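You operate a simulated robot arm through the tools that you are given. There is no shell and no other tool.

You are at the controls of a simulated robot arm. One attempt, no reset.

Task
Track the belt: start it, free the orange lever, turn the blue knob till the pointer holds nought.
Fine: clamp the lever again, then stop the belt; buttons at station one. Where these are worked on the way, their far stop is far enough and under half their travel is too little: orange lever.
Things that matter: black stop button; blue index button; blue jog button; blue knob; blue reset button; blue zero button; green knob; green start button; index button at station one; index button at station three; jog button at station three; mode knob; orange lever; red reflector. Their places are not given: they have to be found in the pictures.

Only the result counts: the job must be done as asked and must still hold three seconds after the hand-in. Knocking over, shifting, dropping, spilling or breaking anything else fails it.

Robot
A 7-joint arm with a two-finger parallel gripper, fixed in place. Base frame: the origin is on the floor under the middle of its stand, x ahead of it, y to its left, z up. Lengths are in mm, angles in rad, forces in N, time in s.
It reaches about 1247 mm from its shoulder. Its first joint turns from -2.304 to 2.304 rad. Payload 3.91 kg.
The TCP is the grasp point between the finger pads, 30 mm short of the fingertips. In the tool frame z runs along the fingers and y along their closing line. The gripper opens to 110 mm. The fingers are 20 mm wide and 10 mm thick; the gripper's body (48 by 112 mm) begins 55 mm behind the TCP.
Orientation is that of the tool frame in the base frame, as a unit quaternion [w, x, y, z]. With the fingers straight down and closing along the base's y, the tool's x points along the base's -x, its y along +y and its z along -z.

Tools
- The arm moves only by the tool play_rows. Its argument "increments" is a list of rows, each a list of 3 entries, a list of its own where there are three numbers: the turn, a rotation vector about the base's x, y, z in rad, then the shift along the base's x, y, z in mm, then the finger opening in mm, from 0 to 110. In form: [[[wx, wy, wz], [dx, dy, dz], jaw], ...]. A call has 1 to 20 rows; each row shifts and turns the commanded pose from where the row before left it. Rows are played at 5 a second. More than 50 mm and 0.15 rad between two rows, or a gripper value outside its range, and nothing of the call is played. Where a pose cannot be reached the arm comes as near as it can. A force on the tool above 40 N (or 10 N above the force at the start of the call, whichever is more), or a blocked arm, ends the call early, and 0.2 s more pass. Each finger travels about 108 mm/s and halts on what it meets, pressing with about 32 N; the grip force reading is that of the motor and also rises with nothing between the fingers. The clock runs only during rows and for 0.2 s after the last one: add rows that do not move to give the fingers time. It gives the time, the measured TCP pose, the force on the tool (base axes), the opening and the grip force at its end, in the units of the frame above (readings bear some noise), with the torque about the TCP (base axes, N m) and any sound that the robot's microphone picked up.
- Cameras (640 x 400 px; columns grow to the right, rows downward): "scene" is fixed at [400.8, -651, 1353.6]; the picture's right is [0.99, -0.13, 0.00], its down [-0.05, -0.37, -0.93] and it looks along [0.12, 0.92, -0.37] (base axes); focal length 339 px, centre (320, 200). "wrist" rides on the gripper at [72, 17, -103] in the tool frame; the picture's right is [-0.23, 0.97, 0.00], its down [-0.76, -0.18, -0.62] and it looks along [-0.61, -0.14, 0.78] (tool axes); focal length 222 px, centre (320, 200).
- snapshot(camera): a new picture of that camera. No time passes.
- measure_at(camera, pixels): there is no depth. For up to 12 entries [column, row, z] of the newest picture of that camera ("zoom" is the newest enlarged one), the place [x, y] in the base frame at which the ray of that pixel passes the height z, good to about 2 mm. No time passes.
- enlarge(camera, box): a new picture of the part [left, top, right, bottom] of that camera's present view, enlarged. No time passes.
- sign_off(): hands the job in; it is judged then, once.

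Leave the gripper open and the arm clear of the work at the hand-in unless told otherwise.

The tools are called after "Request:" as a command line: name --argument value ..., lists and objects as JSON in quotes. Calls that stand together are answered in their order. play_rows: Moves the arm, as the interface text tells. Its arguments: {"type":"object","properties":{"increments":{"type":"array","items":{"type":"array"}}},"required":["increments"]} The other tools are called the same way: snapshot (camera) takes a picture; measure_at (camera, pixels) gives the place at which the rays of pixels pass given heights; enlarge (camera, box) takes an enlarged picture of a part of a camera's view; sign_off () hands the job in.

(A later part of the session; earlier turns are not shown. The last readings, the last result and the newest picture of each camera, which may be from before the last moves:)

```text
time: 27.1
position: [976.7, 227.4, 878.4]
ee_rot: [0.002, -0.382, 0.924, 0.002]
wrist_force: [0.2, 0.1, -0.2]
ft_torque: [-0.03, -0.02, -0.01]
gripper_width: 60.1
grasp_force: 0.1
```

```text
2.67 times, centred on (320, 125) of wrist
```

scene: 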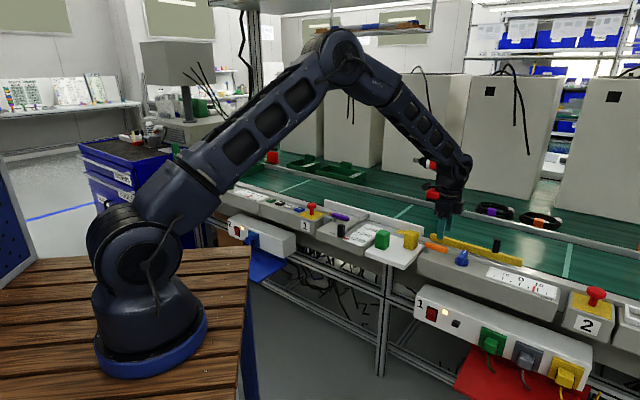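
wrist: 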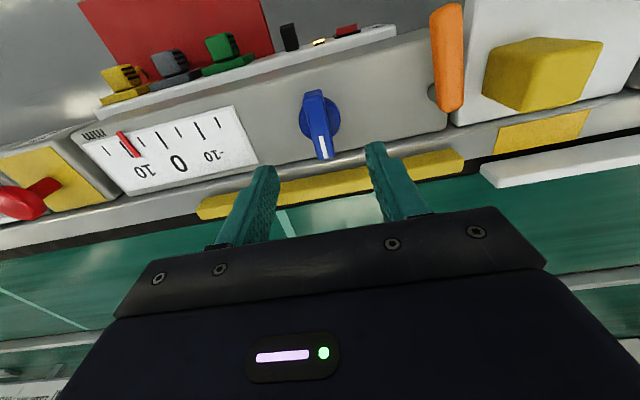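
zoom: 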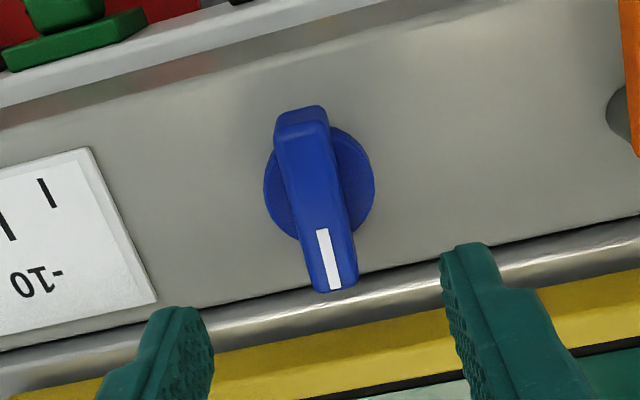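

I measure the bar's corners at its top height and the disc's sides.

Request:
measure_at --camera "zoom" --pixels '[[315, 290, 786], [357, 281, 786], [276, 130, 786], [327, 124, 786], [302, 108, 770], [264, 188, 762], [375, 182, 762], [333, 290, 786], [190, 310, 848], [450, 248, 848]]'

```text
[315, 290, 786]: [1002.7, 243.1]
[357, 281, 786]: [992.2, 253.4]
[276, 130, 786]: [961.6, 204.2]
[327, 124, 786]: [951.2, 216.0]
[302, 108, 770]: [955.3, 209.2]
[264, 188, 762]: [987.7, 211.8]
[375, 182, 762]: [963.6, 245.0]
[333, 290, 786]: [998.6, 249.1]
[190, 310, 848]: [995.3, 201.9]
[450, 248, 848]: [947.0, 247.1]
```

The bar's middle is at (977, 229), width 15 mm, pointing along heading ~44°. The tool stands right over it. I go down to TCP z ≈ 799, where the tips are still above the disc, with the fingers open around the bar.

Request:
play_rows --increments '[[[0, 0, 0], [0, 1.6, -35], 60], [[0, 0, 0], [0, 0, -25], 60], [[0, 0, 0], [0, 0, -15], 60], [[0, 0, 0], [0, 0, -4], 60], [[0, 0, 0], [0, 0, 0], 60]]'

Request:
snapshot --camera "wrist"

Request:
enlarge --camera "scene" --box '[425, 225, 505, 275]'

```text
time: 28.3
position: [978.0, 230.6, 799.2]
ee_rot: [0.001, -0.381, 0.924, 0.004]
wrist_force: [0.1, 0.2, -0.2]
ft_torque: [0.02, -0.01, 0.02]
gripper_width: 59.9
grasp_force: 0.0
```

```text
taken
```

wrist: 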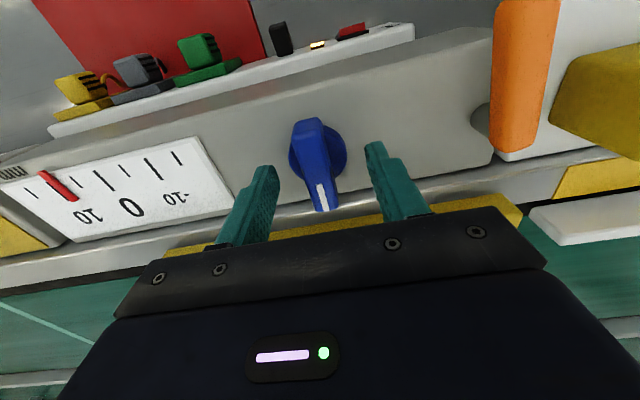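

```text
8.00 times, centred on (465, 250) of scene
```

zoom: 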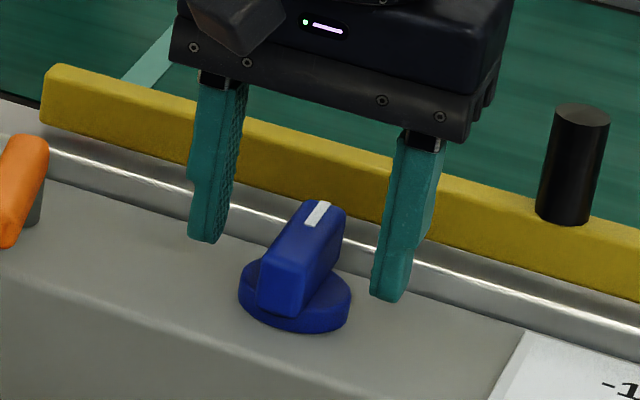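

The fingers stand around the bar. I check where the guide's black post is, since the gripper body will sweep round.

Request:
measure_at --camera "zoom" --pixels '[[565, 220, 795], [585, 118, 840], [585, 118, 850], [585, 118, 830], [60, 70, 795]]'

```text
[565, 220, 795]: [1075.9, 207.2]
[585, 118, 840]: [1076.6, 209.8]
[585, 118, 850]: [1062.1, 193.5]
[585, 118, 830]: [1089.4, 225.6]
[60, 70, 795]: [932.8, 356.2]
```

The post is 100 mm away from the knob's axis and stays below the gripper body, so turning is safe. I close the fingers on the bar.

Request:
play_rows --increments '[[[0, 0, 0], [0, 0, 0], 30], [[0, 0, 0], [0, 0, 0], 10], [[0, 0, 0], [0, 0, 0], 8], [[0, 0, 0], [0, 0, 0], 8]]'

Request:
enlarge --camera "scene" --box '[425, 225, 585, 325]'

Request:
snapshot --camera "wrist"

```text
time: 29.3
position: [978.1, 229.3, 798.9]
ee_rot: [0.002, -0.38, 0.925, 0.002]
wrist_force: [18.3, -11.2, -2.9]
ft_torque: [0.15, -1.15, -0.02]
gripper_width: 17.8
grasp_force: 44.8
```

```text
4.00 times, centred on (505, 275) of scene
```

zoom: 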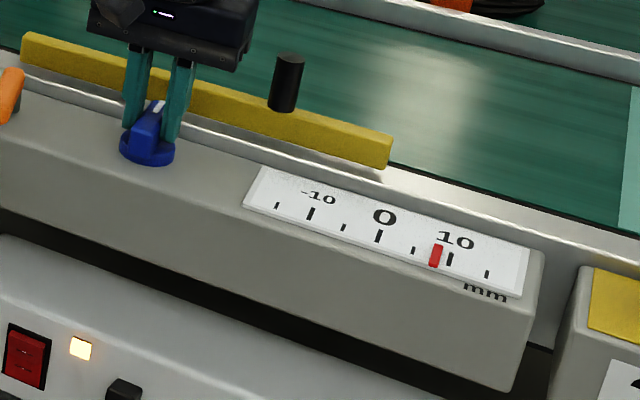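

```text
taken
```

wrist: 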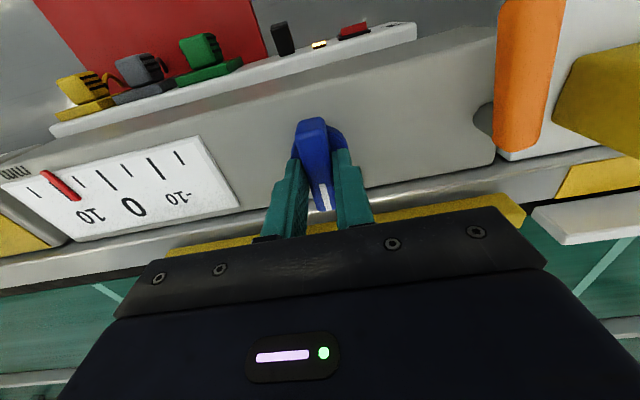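

Gripped at 17.8 mm. There is a side force of (18, −11) N, so the bar sits slightly to the +x/−y side of the tool. I ease over by about 1 mm and read again.

Request:
play_rows --increments '[[[0, 0, 0], [0.7, -0.6, 0], 8], [[0, 0, 0], [0, 0, 0], 8]]'

```text
time: 29.9
position: [977.9, 229.8, 798.8]
ee_rot: [0.002, -0.381, 0.924, 0.002]
wrist_force: [17.8, -12.4, -6.9]
ft_torque: [0.37, -1.43, 0.01]
gripper_width: 18.0
grasp_force: 45.0
```

Request:
play_rows --increments '[[[0, 0, 0], [1.5, -1.3, 0], 8], [[0, 0, 0], [0, 0, 0], 8]]'

```text
time: 30.5
position: [977.2, 229.3, 798.8]
ee_rot: [0.002, -0.381, 0.925, 0.004]
wrist_force: [6.1, -1.5, -4.7]
ft_torque: [-0.2, -0.51, 0.02]
gripper_width: 18.1
grasp_force: 44.9
```

The side force fell to 6 N. Now I turn the knob a little counter-clockwise (0.2 rad) and see which way the pointer goes.

Request:
play_rows --increments '[[[0, 0, 0.05], [0, 0, 0], 8], [[0, 0, 0.05], [0, 0, 0], 8], [[0, 0, 0.05], [0, 0, 0], 8], [[0, 0, 0.05], [0, 0, 0], 8]]'

Request:
enlarge --camera "scene" --box '[425, 225, 585, 325]'

Request:
snapshot --camera "wrist"

```text
time: 31.5
position: [978.8, 229.4, 799.2]
ee_rot: [0.002, -0.472, 0.882, 0.003]
wrist_force: [4.5, 15.4, -6.9]
ft_torque: [0.79, -0.85, -0.02]
gripper_width: 17.9
grasp_force: 44.8
```

```text
4.00 times, centred on (505, 275) of scene
```

zoom: 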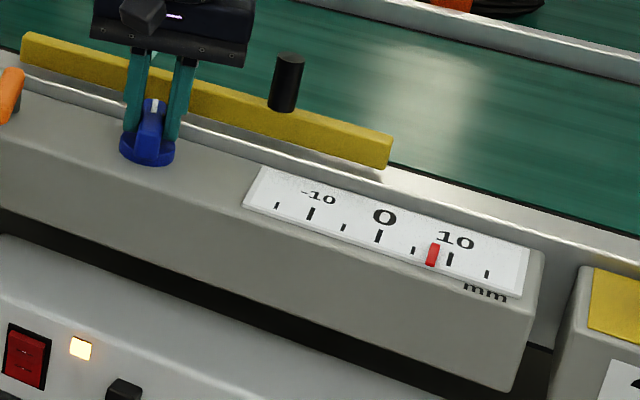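

```text
taken
```

wrist: 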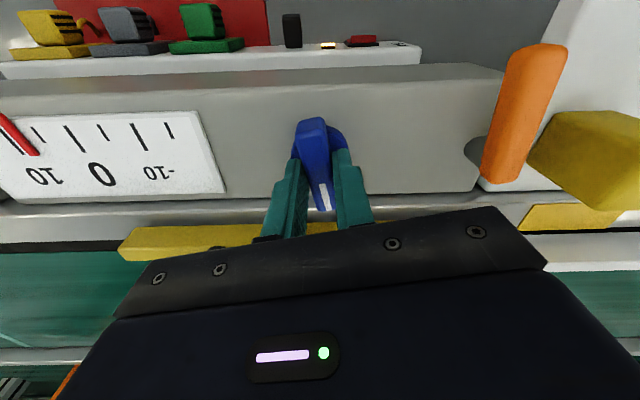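

The knob followed; the pointer moved slightly from 435 to 432 in the enlarged picture. It may follow the belt with a delay, so I hold still for 2 s and look again.

Request:
play_rows --increments '[[[0, 0, 0], [0, 0, 0], 8], [[0, 0, 0], [0, 0, 0], 8], [[0, 0, 0], [0, 0, 0], 8], [[0, 0, 0], [0, 0, 0], 8], [[0, 0, 0], [0, 0, 0], 8], [[0, 0, 0], [0, 0, 0], 8], [[0, 0, 0], [0, 0, 0], 8], [[0, 0, 0], [0, 0, 0], 8], [[0, 0, 0], [0, 0, 0], 8]]'

Request:
enlarge --camera "scene" --box '[425, 225, 585, 325]'

```text
time: 33.5
position: [978.7, 229.5, 799.7]
ee_rot: [0.002, -0.472, 0.882, 0.003]
wrist_force: [4.2, 31.4, -7.1]
ft_torque: [0.85, -0.53, 0.0]
gripper_width: 17.8
grasp_force: 45.3
```

```text
4.00 times, centred on (505, 275) of scene
```

zoom: 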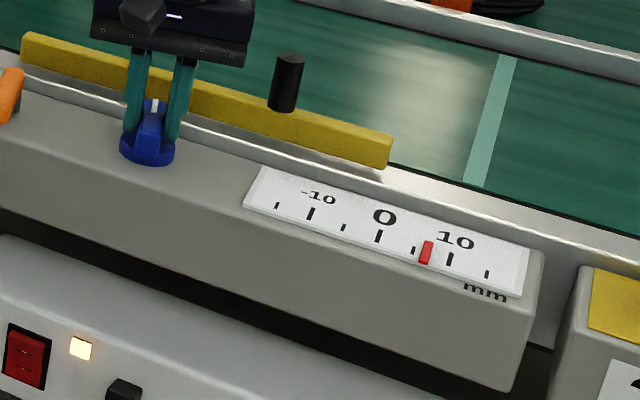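

The pointer creeps: 435 → 432 → 426, about +6.6 now, so it follows with delay. The side force rose to 31 N in y, so I ease the tool 2 mm in +y and wait on to see whether the pointer settles.

Request:
play_rows --increments '[[[0, 0, 0], [0, 1, 0], 8], [[0, 0, 0], [0, 1, 0], 8], [[0, 0, 0], [0, 0, 0], 8], [[0, 0, 0], [0, 0, 0], 8], [[0, 0, 0], [0, 0, 0], 8], [[0, 0, 0], [0, 0, 0], 8], [[0, 0, 0], [0, 0, 0], 8], [[0, 0, 0], [0, 0, 0], 8], [[0, 0, 0], [0, 0, 0], 8]]'

Request:
enlarge --camera "scene" --box '[425, 225, 585, 325]'

```text
time: 35.5
position: [977.5, 228.8, 798.4]
ee_rot: [0.001, -0.472, 0.882, 0.002]
wrist_force: [-19.0, 0.4, -7.4]
ft_torque: [-1.27, 0.81, -0.01]
gripper_width: 17.7
grasp_force: 44.9
```

```text
4.00 times, centred on (505, 275) of scene
```

zoom: 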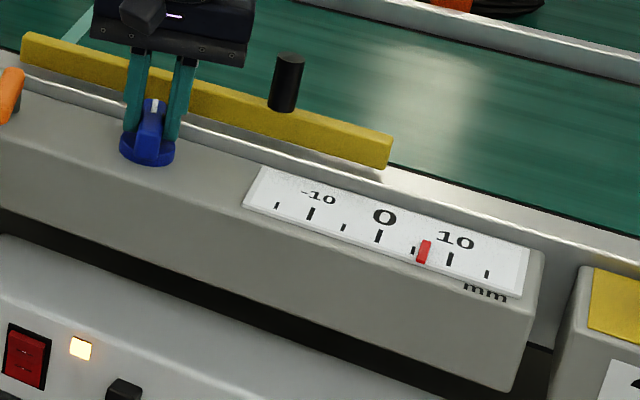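

The pointer is settling (424 now), so it follows the knob with a lag of a second or two. 0.2 rad gave about 1.6 mm, and the direction is right. I take closer pictures of the scale for a proper reading.

Request:
enlarge --camera "scene" --box '[485, 262, 565, 312]'

Request:
enlarge --camera "wrist" --box '[0, 80, 240, 230]'

```text
8.00 times, centred on (525, 287) of scene
```

zoom: 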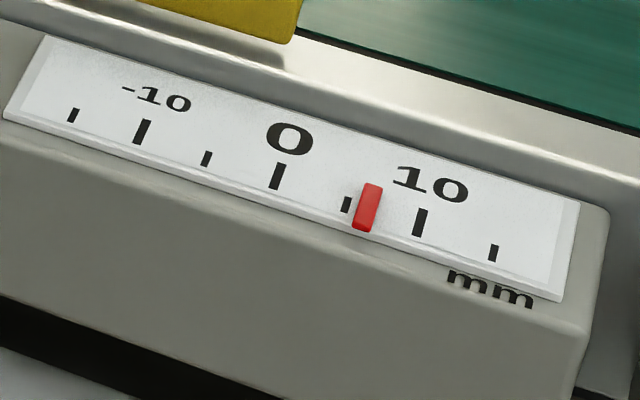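

```text
2.67 times, centred on (120, 155) of wrist
```

zoom: 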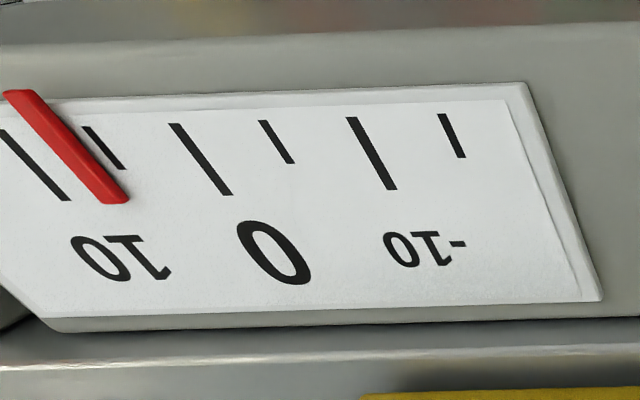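

Scene reading is about +6.4 (0 tick at 277, 5 at 346, 10 at 420, pointer at 366). The pointer is slightly raised, so the scene view is the better one to read from. I turn a further 0.4 rad counter-clockwise and let it settle.

Request:
play_rows --increments '[[[0, 0, 0.05], [-0.5, 0, 0], 8], [[0, 0, 0.05], [-0.5, 0, 0], 8], [[0, 0, 0.05], [0, 0, 0], 8], [[0, 0, 0.05], [0, 0, 0], 8], [[0, 0, 0.05], [0, 0, 0], 8], [[0, 0, 0.05], [0, 0, 0], 8], [[0, 0, 0.05], [0, 0, 0], 8], [[0, 0, 0.05], [0, 0, 0], 8]]'

Request:
enlarge --camera "scene" --box '[425, 225, 585, 325]'

```text
time: 37.3
position: [978.6, 228.6, 798.2]
ee_rot: [0.001, -0.637, 0.771, 0.002]
wrist_force: [13.5, -8.6, -7.5]
ft_torque: [-0.36, -0.5, -0.02]
gripper_width: 17.9
grasp_force: 45.0
```

```text
4.00 times, centred on (505, 275) of scene
```

zoom: 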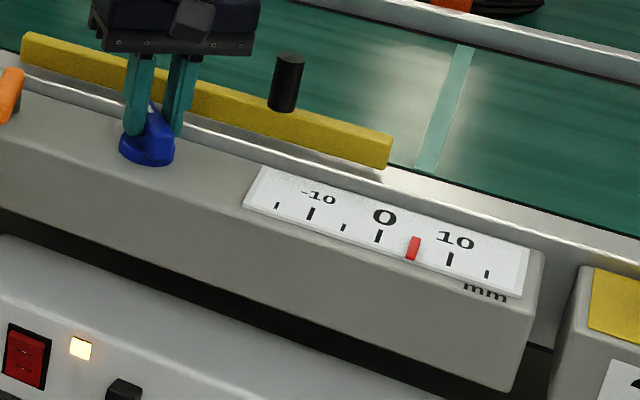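

The knob turns well (the tool is at 79° now) and the pointer is at about +5 and moving. I hold for 3 s to let it settle.

Request:
play_rows --increments '[[[0, 0, 0], [0, 0, 0], 8], [[0, 0, 0], [0, 0, 0], 8], [[0, 0, 0], [0, 0, 0], 8], [[0, 0, 0], [0, 0, 0], 8], [[0, 0, 0], [0, 0, 0], 8], [[0, 0, 0], [0, 0, 0], 8], [[0, 0, 0], [0, 0, 0], 8], [[0, 0, 0], [0, 0, 0], 8], [[0, 0, 0], [0, 0, 0], 8], [[0, 0, 0], [0, 0, 0], 8], [[0, 0, 0], [0, 0, 0], 8], [[0, 0, 0], [0, 0, 0], 8], [[0, 0, 0], [0, 0, 0], 8], [[0, 0, 0], [0, 0, 0], 8]]'

Request:
enlarge --camera "scene" --box '[485, 262, 565, 312]'

```text
time: 40.3
position: [979.1, 228.6, 799.3]
ee_rot: [0.002, -0.637, 0.771, 0.003]
wrist_force: [30.2, -12.0, 2.2]
ft_torque: [-0.45, -0.86, -0.05]
gripper_width: 17.7
grasp_force: 44.7
```

```text
8.00 times, centred on (525, 287) of scene
```

zoom: 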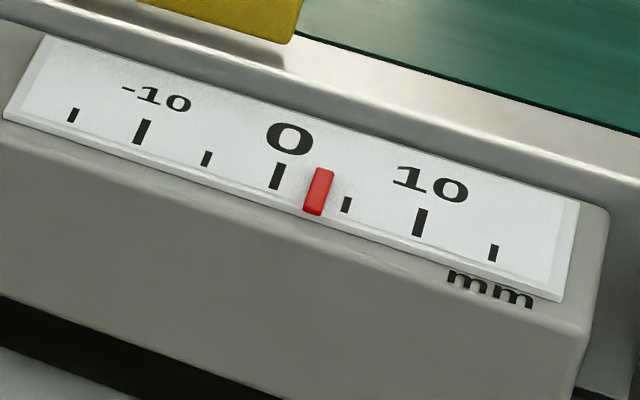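

The pointer is at about +2.9 and still has a little to go. From the three readings the lag is about 1.75 s and the gain about −8.5 mm per rad, so about 0.28 rad more is needed. I ease the side force and turn on.

Request:
play_rows --increments '[[[0, 0, 0.03], [1, -0.3, 0], 8], [[0, 0, 0.05], [0.8, -0.3, 0], 8], [[0, 0, 0.05], [0, 0, 0], 8], [[0, 0, 0.05], [0, 0, 0], 8], [[0, 0, 0.05], [0, 0, 0], 8], [[0, 0, 0.05], [0, 0, 0], 8], [[0, 0, 0], [0, 0, 0], 8], [[0, 0, 0], [0, 0, 0], 8], [[0, 0, 0], [0, 0, 0], 8], [[0, 0, 0], [0, 0, 0], 8]]'

Request:
enlarge --camera "scene" --box '[485, 262, 565, 312]'

```text
time: 42.5
position: [979.9, 228.9, 799.9]
ee_rot: [-0.001, 0.738, -0.674, -0.004]
wrist_force: [-15.1, -14.6, -9.7]
ft_torque: [-0.18, -0.17, 0.02]
gripper_width: 17.9
grasp_force: 45.7
```

```text
8.00 times, centred on (525, 287) of scene
```

zoom: 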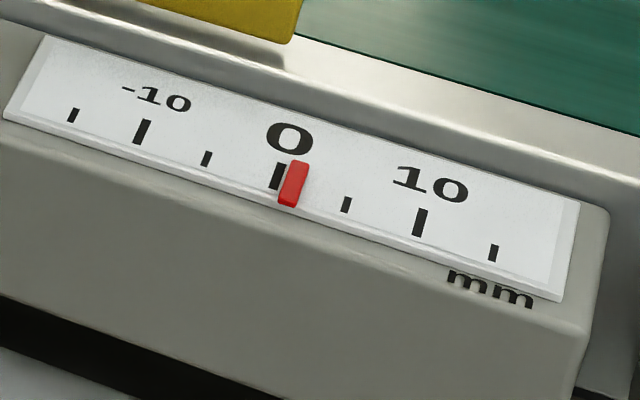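

The pointer is at about +1.1 and still moving. I hold for 4 s more.

Request:
play_rows --increments '[[[0, 0, 0], [-0.5, -0.5, 0], 8], [[0, 0, 0], [0, 0, 0], 8], [[0, 0, 0], [0, 0, 0], 8], [[0, 0, 0], [0, 0, 0], 8], [[0, 0, 0], [0, 0, 0], 8], [[0, 0, 0], [0, 0, 0], 8], [[0, 0, 0], [0, 0, 0], 8], [[0, 0, 0], [0, 0, 0], 8], [[0, 0, 0], [0, 0, 0], 8], [[0, 0, 0], [0, 0, 0], 8], [[0, 0, 0], [0, 0, 0], 8], [[0, 0, 0], [0, 0, 0], 8], [[0, 0, 0], [0, 0, 0], 8], [[0, 0, 0], [0, 0, 0], 8], [[0, 0, 0], [0, 0, 0], 8], [[0, 0, 0], [0, 0, 0], 8], [[0, 0, 0], [0, 0, 0], 8], [[0, 0, 0], [0, 0, 0], 8], [[0, 0, 0], [0, 0, 0], 8]]'

Request:
enlarge --camera "scene" --box '[505, 270, 545, 295]'

Request:
enlarge --camera "scene" --box '[485, 262, 565, 312]'

Request:
snapshot --camera "wrist"

```text
time: 46.5
position: [979.9, 228.3, 798.3]
ee_rot: [-0.001, 0.737, -0.675, -0.003]
wrist_force: [-17.0, 5.6, -20.4]
ft_torque: [0.31, -0.01, 0.03]
gripper_width: 18.0
grasp_force: 45.5
```

```text
16.00 times, centred on (525, 282) of scene
```

zoom: 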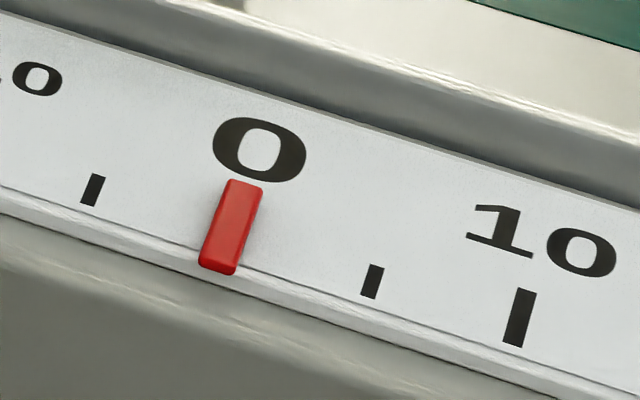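

```text
8.00 times, centred on (525, 287) of scene
```

zoom: 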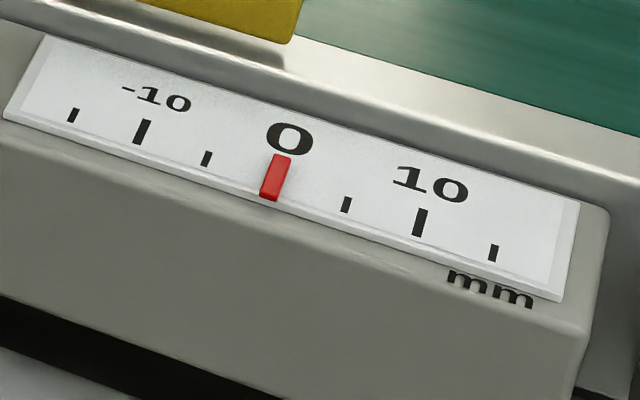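

```text
taken
```

wrist: 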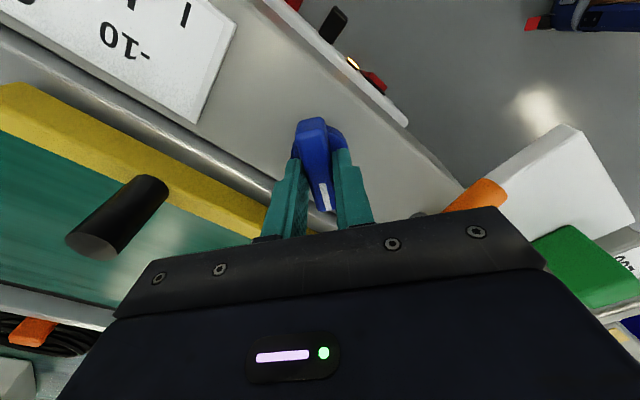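

The pointer covers the 0 tick: its middle is at (276, 177) against the tick's (277.5, 177), so about −0.1. I wait 3 s more to see whether it holds.

Request:
play_rows --increments '[[[0, 0, 0], [-0.5, 0.2, 0], 8], [[0, 0, 0], [-0.5, 0.2, 0], 8], [[0, 0, 0], [0, 0, 0], 8], [[0, 0, 0], [0, 0, 0], 8], [[0, 0, 0], [0, 0, 0], 8], [[0, 0, 0], [0, 0, 0], 8], [[0, 0, 0], [0, 0, 0], 8], [[0, 0, 0], [0, 0, 0], 8], [[0, 0, 0], [0, 0, 0], 8], [[0, 0, 0], [0, 0, 0], 8], [[0, 0, 0], [0, 0, 0], 8], [[0, 0, 0], [0, 0, 0], 8], [[0, 0, 0], [0, 0, 0], 8], [[0, 0, 0], [0, 0, 0], 8]]'

Request:
enlarge --camera "scene" --box '[505, 270, 545, 295]'

```text
time: 49.5
position: [979.3, 230.0, 798.7]
ee_rot: [-0.002, 0.738, -0.675, -0.002]
wrist_force: [11.6, 1.6, -8.8]
ft_torque: [-0.27, -0.53, -0.03]
gripper_width: 18.1
grasp_force: 44.7
```

```text
16.00 times, centred on (525, 282) of scene
```

zoom: 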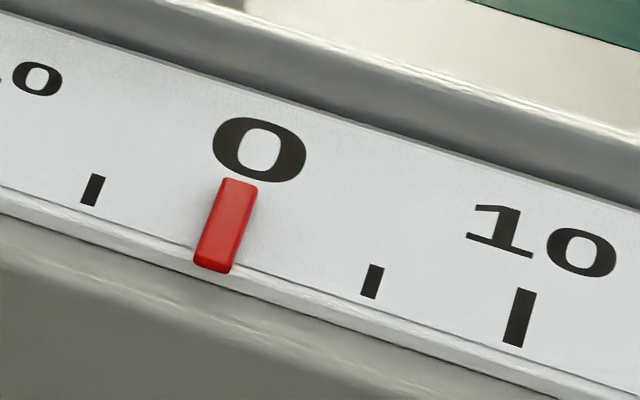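

The pointer has settled at about −0.2. I turn back by 0.02 rad, wait, and read again.

Request:
play_rows --increments '[[[0, 0, -0.02], [0, 0, 0], 8], [[0, 0, 0], [0, 0, 0], 8], [[0, 0, 0], [0, 0, 0], 8], [[0, 0, 0], [0, 0, 0], 8], [[0, 0, 0], [0, 0, 0], 8], [[0, 0, 0], [0, 0, 0], 8], [[0, 0, 0], [0, 0, 0], 8], [[0, 0, 0], [0, 0, 0], 8], [[0, 0, 0], [0, 0, 0], 8], [[0, 0, 0], [0, 0, 0], 8], [[0, 0, 0], [0, 0, 0], 8], [[0, 0, 0], [0, 0, 0], 8], [[0, 0, 0], [0, 0, 0], 8], [[0, 0, 0], [0, 0, 0], 8], [[0, 0, 0], [0, 0, 0], 8]]'

Request:
enlarge --camera "scene" --box '[505, 270, 545, 295]'

```text
time: 52.7
position: [978.9, 230.5, 800.1]
ee_rot: [0.0, 0.731, -0.682, -0.003]
wrist_force: [28.7, 4.1, 1.4]
ft_torque: [0.2, -0.87, -0.02]
gripper_width: 17.7
grasp_force: 44.9
```

```text
16.00 times, centred on (525, 282) of scene
```

zoom: 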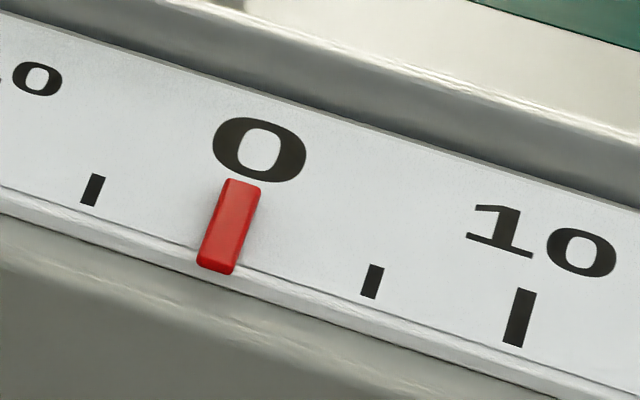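

The pointer now reads zero to within about 0.1. I ease the x force and open the fingers without turning, then lift straight up.

Request:
play_rows --increments '[[[0, 0, 0], [0.8, 0, 0], 8], [[0, 0, 0], [0.4, 0, 0], 8], [[0, 0, 0], [0, 0, 0], 30], [[0, 0, 0], [0, 0, 0], 50], [[0, 0, 0], [0, 0, 0], 50]]'

Request:
snapshot --camera "wrist"

Request:
enlarge --camera "scene" --box '[505, 270, 545, 295]'

```text
time: 53.9
position: [979.1, 228.7, 798.7]
ee_rot: [0.0, 0.731, -0.682, -0.004]
wrist_force: [-0.7, -0.3, -0.5]
ft_torque: [0.03, 0.02, 0.01]
gripper_width: 50.3
grasp_force: 0.0
```

```text
taken
```

wrist: 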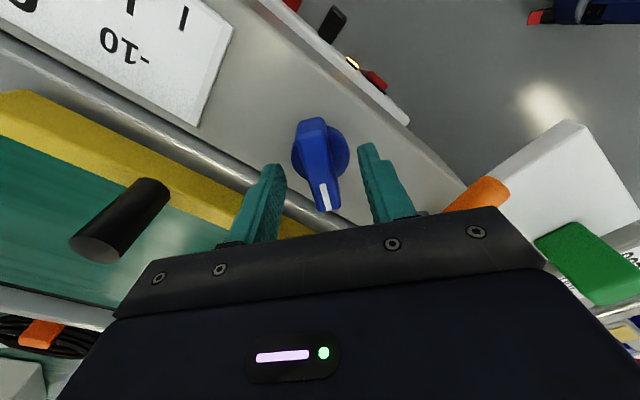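

```text
16.00 times, centred on (525, 282) of scene
```

zoom: 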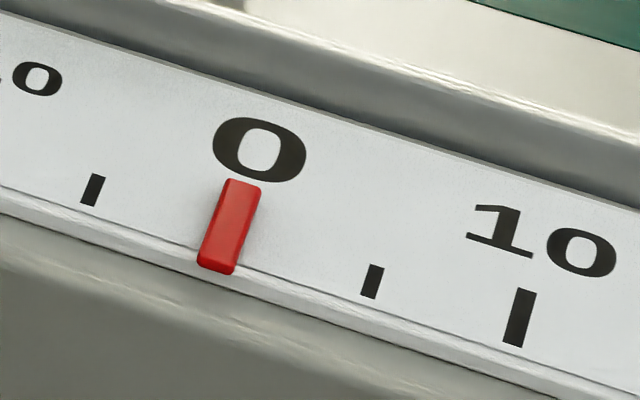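

The pointer holds at 0 with the knob released. I lift clear, turn the tool back to 45°, and go above the freed lever with the fingers 35 mm apart.

Request:
play_rows --increments '[[[0, 0, 0], [0, 0, 40], 50], [[0, 0, 0], [0, 0, 40], 50], [[0, 0, -0.1068], [-14.6, 4.5, 0], 50], [[0, 0, -0.1068], [-14.6, 4.5, 0], 50], [[0, 0, -0.1068], [-14.6, 4.5, 0], 50], [[0, 0, -0.1068], [-14.6, 4.5, 0], 50], [[0, 0, -0.1068], [-14.6, 4.5, 0], 40], [[0, 0, -0.1068], [-14.6, 4.5, 0], 35], [[0, 0, -0.1068], [-14.6, 4.5, 0], 35], [[0, 0, -0.1068], [-14.6, 4.5, 0], 35], [[0, 0, 0], [0, 0, 0], 35]]'

Request:
snapshot --camera "wrist"

Request:
enlarge --camera "wrist" --box '[200, 40, 440, 190]'

Request:
enlarge --camera "scene" --box '[415, 225, 575, 325]'

```text
time: 56.3
position: [862.3, 265.1, 879.9]
ee_rot: [0.002, -0.382, 0.924, 0.002]
wrist_force: [-0.4, -1.0, 1.0]
ft_torque: [-0.01, 0.0, 0.0]
gripper_width: 35.0
grasp_force: 0.1
```

```text
taken
```

wrist: 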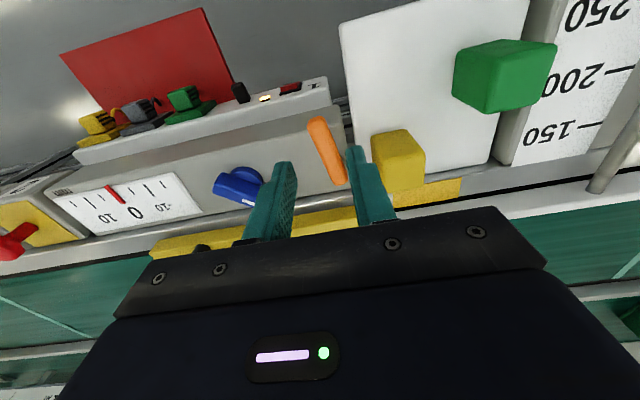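

```text
2.67 times, centred on (320, 115) of wrist
```

zoom: 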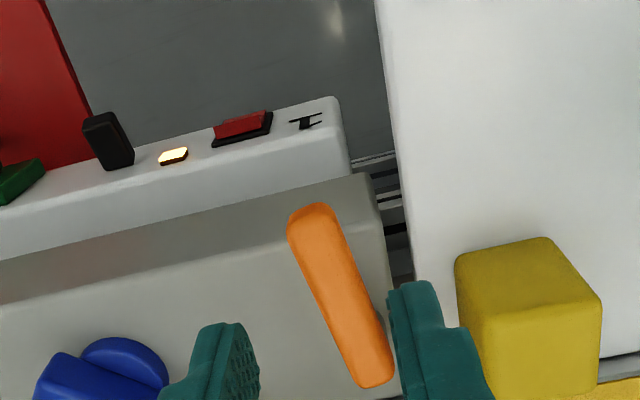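

```text
4.00 times, centred on (495, 275) of scene
```

zoom: 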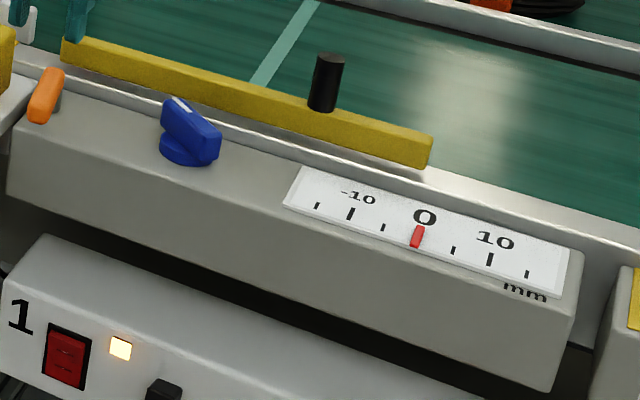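

I measure the lever's present outline, the tray edge and the yellow block.

Request:
measure_at --camera "zoom" --pixels '[[312, 203, 780], [289, 235, 780], [337, 222, 780], [357, 380, 780], [393, 365, 780], [395, 150, 760], [415, 270, 760], [415, 270, 750], [455, 265, 800], [460, 330, 800], [385, 250, 750], [400, 300, 850]]'

```text
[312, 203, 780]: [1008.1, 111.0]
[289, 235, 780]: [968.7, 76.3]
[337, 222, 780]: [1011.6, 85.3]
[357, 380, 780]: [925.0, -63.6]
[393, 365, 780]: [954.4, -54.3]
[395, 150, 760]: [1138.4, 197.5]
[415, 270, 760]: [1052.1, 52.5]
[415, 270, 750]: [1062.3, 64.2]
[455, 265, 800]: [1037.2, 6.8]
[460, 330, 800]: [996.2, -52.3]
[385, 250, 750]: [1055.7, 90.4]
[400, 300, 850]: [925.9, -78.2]
```

That measured the scene zoom by mistake, since it was the newest one. I repeat with wrist pixels.

Request:
measure_at --camera "wrist" --pixels '[[317, 116.1, 780], [308.4, 128.1, 780], [326.4, 123.2, 780], [333.9, 182.5, 780], [347.4, 176.9, 780], [348.1, 96.2, 760], [355.6, 141.2, 760], [355.6, 141.2, 750], [370.6, 139.4, 800], [372.5, 163.7, 800], [344.4, 133.7, 750], [350, 152.5, 850]]'

```text
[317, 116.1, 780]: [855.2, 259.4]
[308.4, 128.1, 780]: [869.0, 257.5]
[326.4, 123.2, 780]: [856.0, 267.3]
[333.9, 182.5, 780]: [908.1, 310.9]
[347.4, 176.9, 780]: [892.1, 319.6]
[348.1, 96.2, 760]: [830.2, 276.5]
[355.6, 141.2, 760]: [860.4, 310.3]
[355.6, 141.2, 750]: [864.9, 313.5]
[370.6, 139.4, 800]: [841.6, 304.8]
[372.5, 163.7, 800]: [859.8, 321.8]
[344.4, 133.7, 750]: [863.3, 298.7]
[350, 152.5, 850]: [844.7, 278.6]
```

The free lever lies at 80°: its front end is near s 424, t 795, and its pivot end near s 414. The upstream finger will come down at s 395–405, between the handle (s > 414) and the tray edge (s ≈ 390), and the yellow block ends at s 380. I go down straddling the handle.

Request:
play_rows --increments '[[[0, 0, 0], [0, 0, -35], 35], [[0, 0, 0], [0, 0, -30], 35], [[0, 0, 0], [0, 0, -15], 35], [[0, 0, 0], [0, 0, -7], 35], [[0, 0, 0], [0, 0, 0], 35]]'

Request:
snapshot --camera "wrist"

Request:
enlarge --camera "scene" --box '[385, 220, 465, 270]'

```text
time: 57.5
position: [864.0, 265.1, 793.0]
ee_rot: [0.002, -0.383, 0.924, 0.003]
wrist_force: [-0.1, 0.4, 0.0]
ft_torque: [0.03, 0.01, -0.02]
gripper_width: 34.9
grasp_force: 0.0
```

```text
taken
```

wrist: 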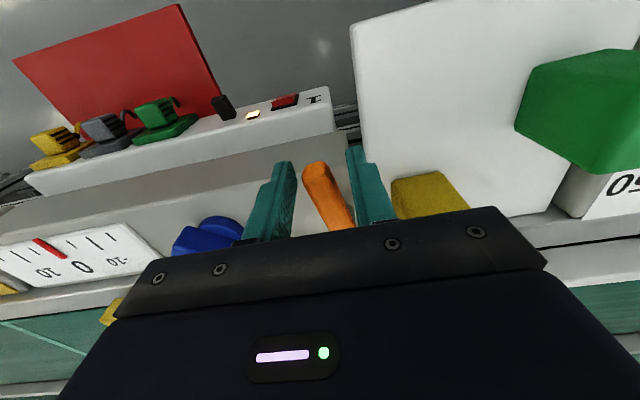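

```text
8.00 times, centred on (425, 245) of scene
```

zoom: 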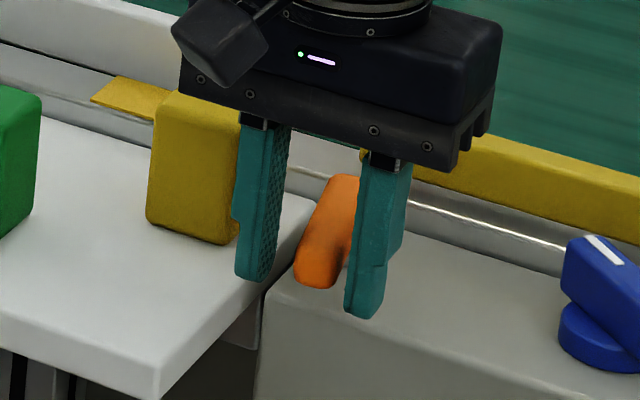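

The finger pair straddles the lever cleanly. Now I sweep it back along its arc, first to about 15° from the clamped direction.

Request:
play_rows --increments '[[[0, 0, 0], [5.1, -5.1, 0], 35], [[0, 0, 0], [6.5, -4.6, 0], 35], [[0, 0, 0], [6.5, -4.6, 0], 35], [[0, 0, 0], [5.7, -1.9, 0], 35], [[0, 0, 0], [5.7, -1.9, 0], 35], [[0, 0, 0], [6, -0.4, 0], 35], [[0, 0, 0], [6, -0.4, 0], 35], [[0, 0, 0], [5.9, 1.3, 0], 35], [[0, 0, 0], [5.9, 1.3, 0], 35]]'

Request:
snapshot --camera "wrist"

Request:
enlarge --camera "scene" --box '[405, 220, 485, 270]'

```text
time: 59.5
position: [916.1, 249.6, 794.1]
ee_rot: [0.002, -0.383, 0.924, 0.003]
wrist_force: [-0.7, -0.2, 0.9]
ft_torque: [0.0, 0.01, 0.0]
gripper_width: 35.0
grasp_force: 0.1
```

```text
taken
```

wrist: 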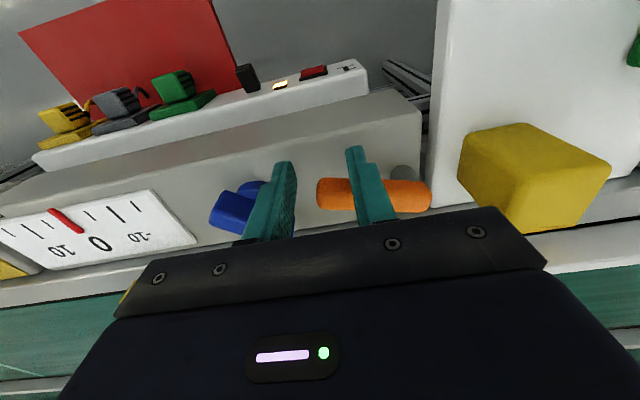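

```text
8.00 times, centred on (445, 245) of scene
```

zoom: 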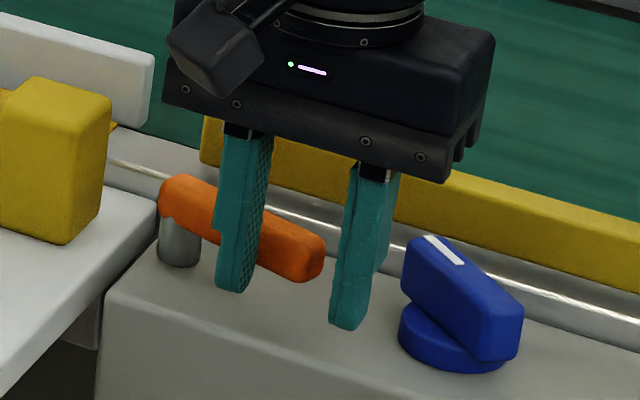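

The lever is about 15° from the clamped direction, and the second finger stays clear of the knob. I push the rest in small steps until the stop is felt.

Request:
play_rows --increments '[[[0, 0, 0], [2.6, 1.6, 0], 35], [[0, 0, 0], [2.5, 1.7, 0], 35], [[0, 0, 0], [2.4, 1.8, 0], 35], [[0, 0, 0], [2.2, 2, 0], 35], [[0, 0, 0], [1.5, 1.5, 0], 35], [[0, 0, 0], [1.5, 1.5, 0], 35], [[0, 0, 0], [1, 1, 0], 35]]'

Request:
snapshot --camera "wrist"

Request:
enlarge --camera "scene" --box '[405, 220, 485, 270]'

```text
time: 61.0
position: [927.9, 256.8, 791.5]
ee_rot: [-0.002, -0.383, 0.924, 0.001]
wrist_force: [-13.1, -8.6, 10.9]
ft_torque: [0.21, 0.28, 0.38]
gripper_width: 36.3
grasp_force: 1.6
stopped in row 7: the force on the tool passed its limit at 44 N (the readings are from after the stop); the commanded pose is now the measured one
```

```text
taken
```

wrist: 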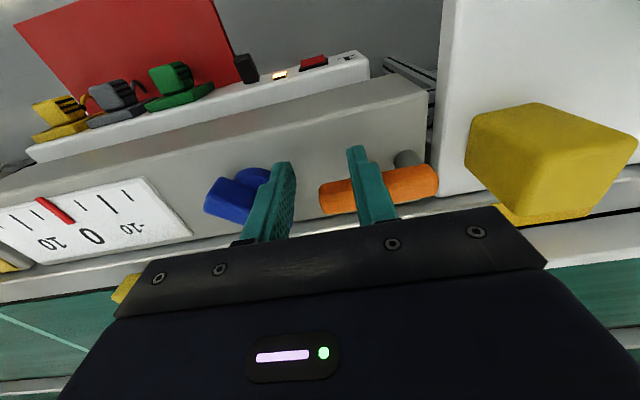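

```text
8.00 times, centred on (445, 245) of scene
```

zoom: 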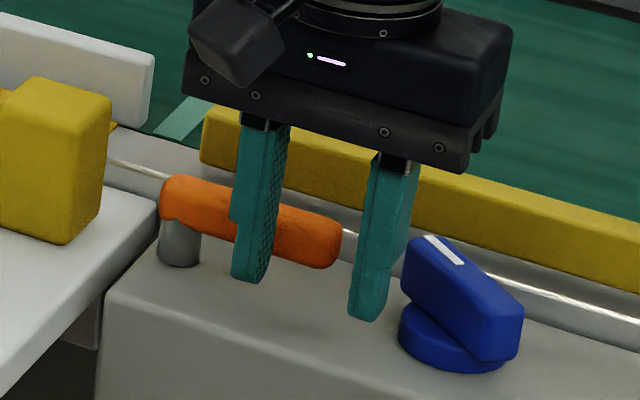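

The force rose to 44 N at the end: the lever is back on its clamped stop, its end at (342, 240), just where it was at first. I back away toward the front and lift.

Request:
play_rows --increments '[[[0, 0, 0], [-4, -4, 0], 35], [[0, 0, 0], [-4, -4, 0], 35], [[0, 0, 0], [0, 0, 40], 35], [[0, 0, 0], [0, 0, 45], 35], [[0, 0, 0], [0, 0, 45], 35]]'

Request:
enlarge --camera "scene" --box '[415, 225, 575, 325]'

Request:
enlarge --camera "scene" --box '[505, 270, 545, 295]'

Request:
snapshot --camera "wrist"

```text
time: 62.2
position: [922.4, 249.2, 920.4]
ee_rot: [-0.001, -0.384, 0.924, 0.001]
wrist_force: [0.4, -0.4, -1.0]
ft_torque: [-0.02, -0.02, 0.0]
gripper_width: 35.1
grasp_force: 0.1
```

```text
4.00 times, centred on (495, 275) of scene
```

zoom: 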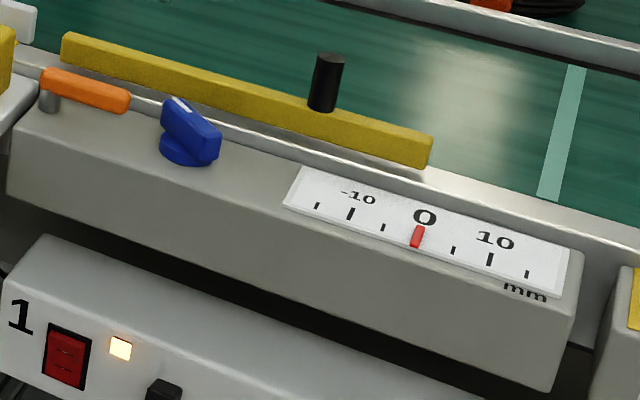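

```text
16.00 times, centred on (525, 282) of scene
```

zoom: 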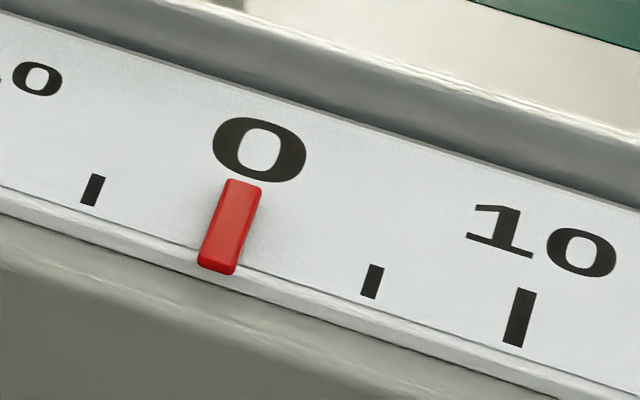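

```text
taken
```

wrist: 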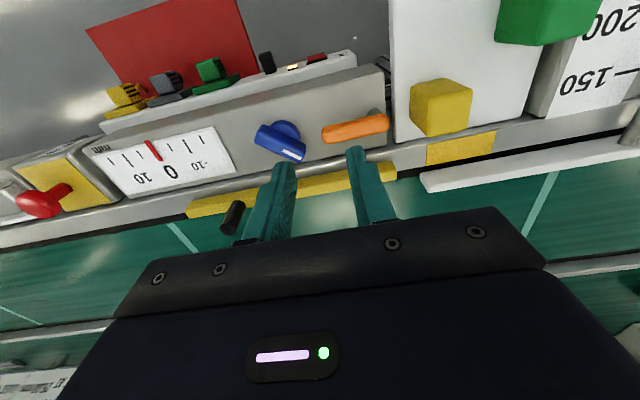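

The lever is clamped and the pointer holds at 0. Next is STOP at station 1, near (403, 803): I travel back along the belt with the fingers closed.

Request:
play_rows --increments '[[[0, 0, 0], [-32.4, 34.6, 8], 0], [[0, 0, 0], [-32.4, 34.6, 8], 0], [[0, 0, 0], [-32.4, 34.6, 8], 0], [[0, 0, 0], [-32.4, 34.6, 0], 0], [[0, 0, 0], [-32.4, 34.6, 0], 0], [[0, 0, 0], [-32.4, 34.6, 0], 0], [[0, 0, 0], [-32.4, 34.6, 0], 0], [[0, 0, 0], [-32.4, 34.6, 0], 0], [[0, 0, 0], [-32.4, 34.6, 0], 0], [[0, 0, 0], [-32.4, 34.6, 0], 0], [[0, 0, 0], [-32.4, 34.6, 0], 0], [[0, 0, 0], [-32.4, 34.6, 0], 0], [[0, 0, 0], [-32.4, 34.6, 0], 0], [[0, 0, 0], [-32.4, 34.6, 0], 0], [[0, 0, 0], [-32.4, 34.6, 0], 0], [[0, 0, 0], [-32.4, 34.6, 0], 0], [[0, 0, 0], [0, 0, -44], 0], [[0, 0, 0], [0, 0, 0], 0]]'

Request:
snapshot --camera "wrist"

Request:
enlarge --camera "wrist" --box '[200, 50, 440, 200]'

```text
time: 66.0
position: [403.4, 802.1, 902.5]
ee_rot: [-0.001, -0.382, 0.924, 0.001]
wrist_force: [0.2, -0.4, 0.9]
ft_torque: [-0.03, 0.02, 0.01]
gripper_width: 0.1
grasp_force: 32.0
```

```text
taken
```

wrist: 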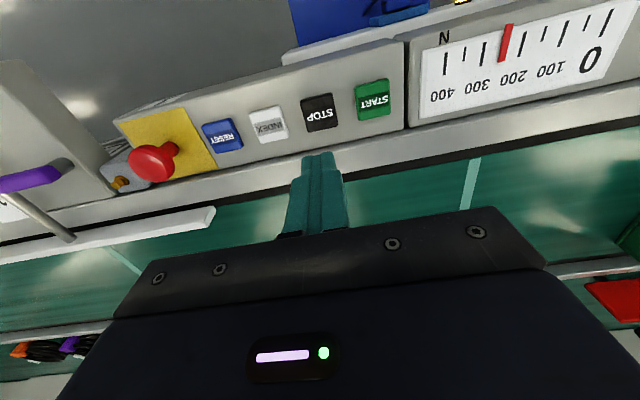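

```text
2.67 times, centred on (320, 125) of wrist
```

zoom: 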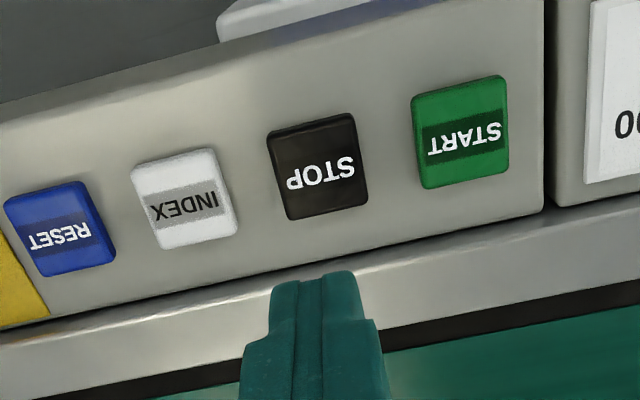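

STOP is at zoom (318, 166). I measure its corners at z = 757.

Request:
measure_at --camera "zoom" --pixels '[[318, 166, 757], [269, 135, 757], [368, 200, 757], [353, 114, 757], [288, 218, 757]]'

```text
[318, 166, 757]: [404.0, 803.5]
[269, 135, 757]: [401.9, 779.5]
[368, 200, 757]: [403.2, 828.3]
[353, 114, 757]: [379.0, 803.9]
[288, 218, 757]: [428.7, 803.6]
```

STOP's middle is (403.5, 803.8). I go down over it, stopping about 17 mm short, and check.

Request:
play_rows --increments '[[[0, 0, 0], [0, 1.5, -40], 0], [[0, 0, 0], [0, 0, -35], 0], [[0, 0, 0], [0, 0, -22], 0], [[0, 0, 0], [0, 0, 0], 0]]'

Request:
snapshot --camera "wrist"

Request:
enlarge --camera "scene" --box '[505, 270, 545, 295]'

```text
time: 67.0
position: [402.0, 804.4, 805.7]
ee_rot: [-0.001, -0.383, 0.924, 0.001]
wrist_force: [-0.7, -0.3, -0.1]
ft_torque: [-0.02, 0.02, -0.03]
gripper_width: 0.2
grasp_force: 32.1
```

```text
taken
```

wrist: 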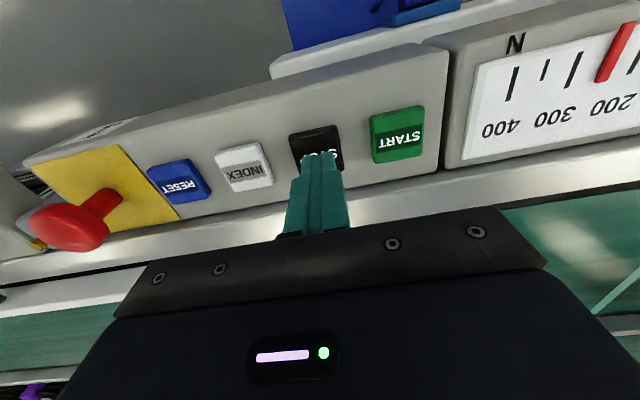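

```text
16.00 times, centred on (525, 282) of scene
```

zoom: 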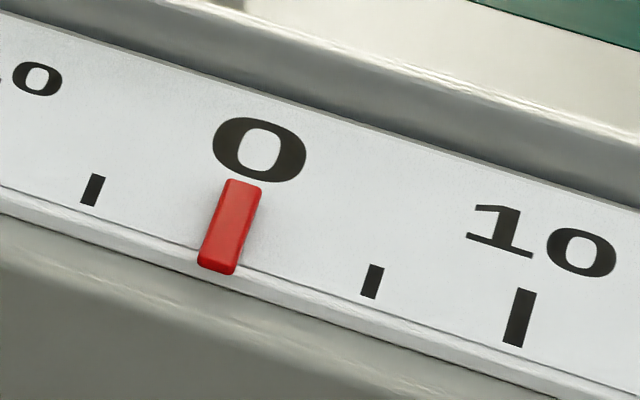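

The tips stand over STOP and the pointer still holds at 0. I press down as with START.

Request:
play_rows --increments '[[[0, 0, 0], [1, 0, -10], 0], [[0, 0, 0], [0, 0, -5], 0], [[0, 0, 0], [0, 0, -3], 0], [[0, 0, 0], [0, 0, -2], 0]]'

```text
time: 68.0
position: [403.3, 803.8, 784.5]
ee_rot: [0.0, -0.383, 0.924, 0.002]
wrist_force: [2.2, -1.9, 10.3]
ft_torque: [-0.04, -0.07, -0.02]
gripper_width: 0.0
grasp_force: 32.9
heard: click
```

A click was heard at about 10 N. I lift off, take a scene picture, and then another a little later to see that the belt stands.

Request:
play_rows --increments '[[[0, 0, 0], [0, 0, 30], 0], [[0, 0, 0], [0, 0, 45], 0], [[0, 0, 0], [0, 0, 45], 60]]'

Request:
snapshot --camera "scene"

Request:
enlarge --camera "scene" --box '[415, 225, 575, 325]'

```text
time: 68.8
position: [403.4, 802.1, 904.8]
ee_rot: [-0.002, -0.383, 0.924, 0.001]
wrist_force: [-1.4, 0.1, -0.7]
ft_torque: [-0.01, 0.01, 0.0]
gripper_width: 59.8
grasp_force: 0.1
```

```text
taken
```

scene: 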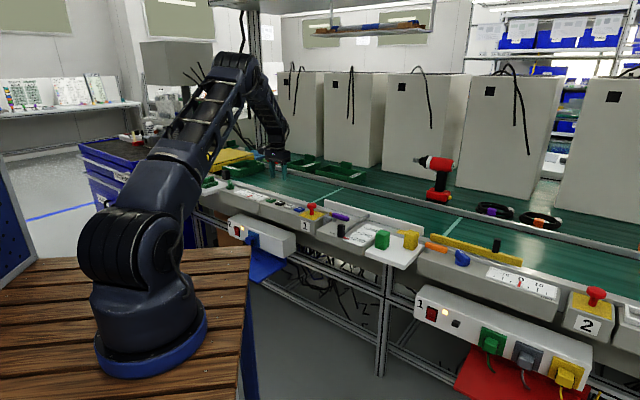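

```text
4.00 times, centred on (495, 275) of scene
```

zoom: 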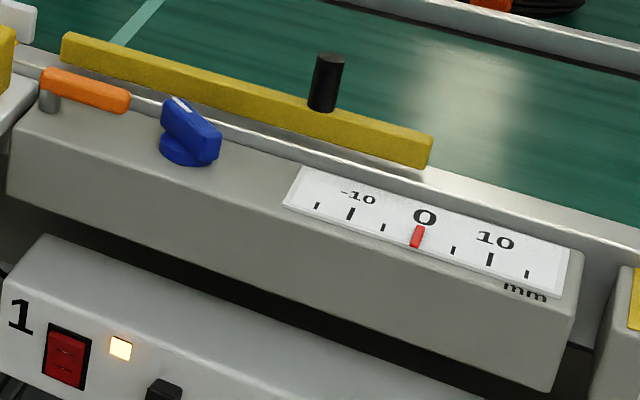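

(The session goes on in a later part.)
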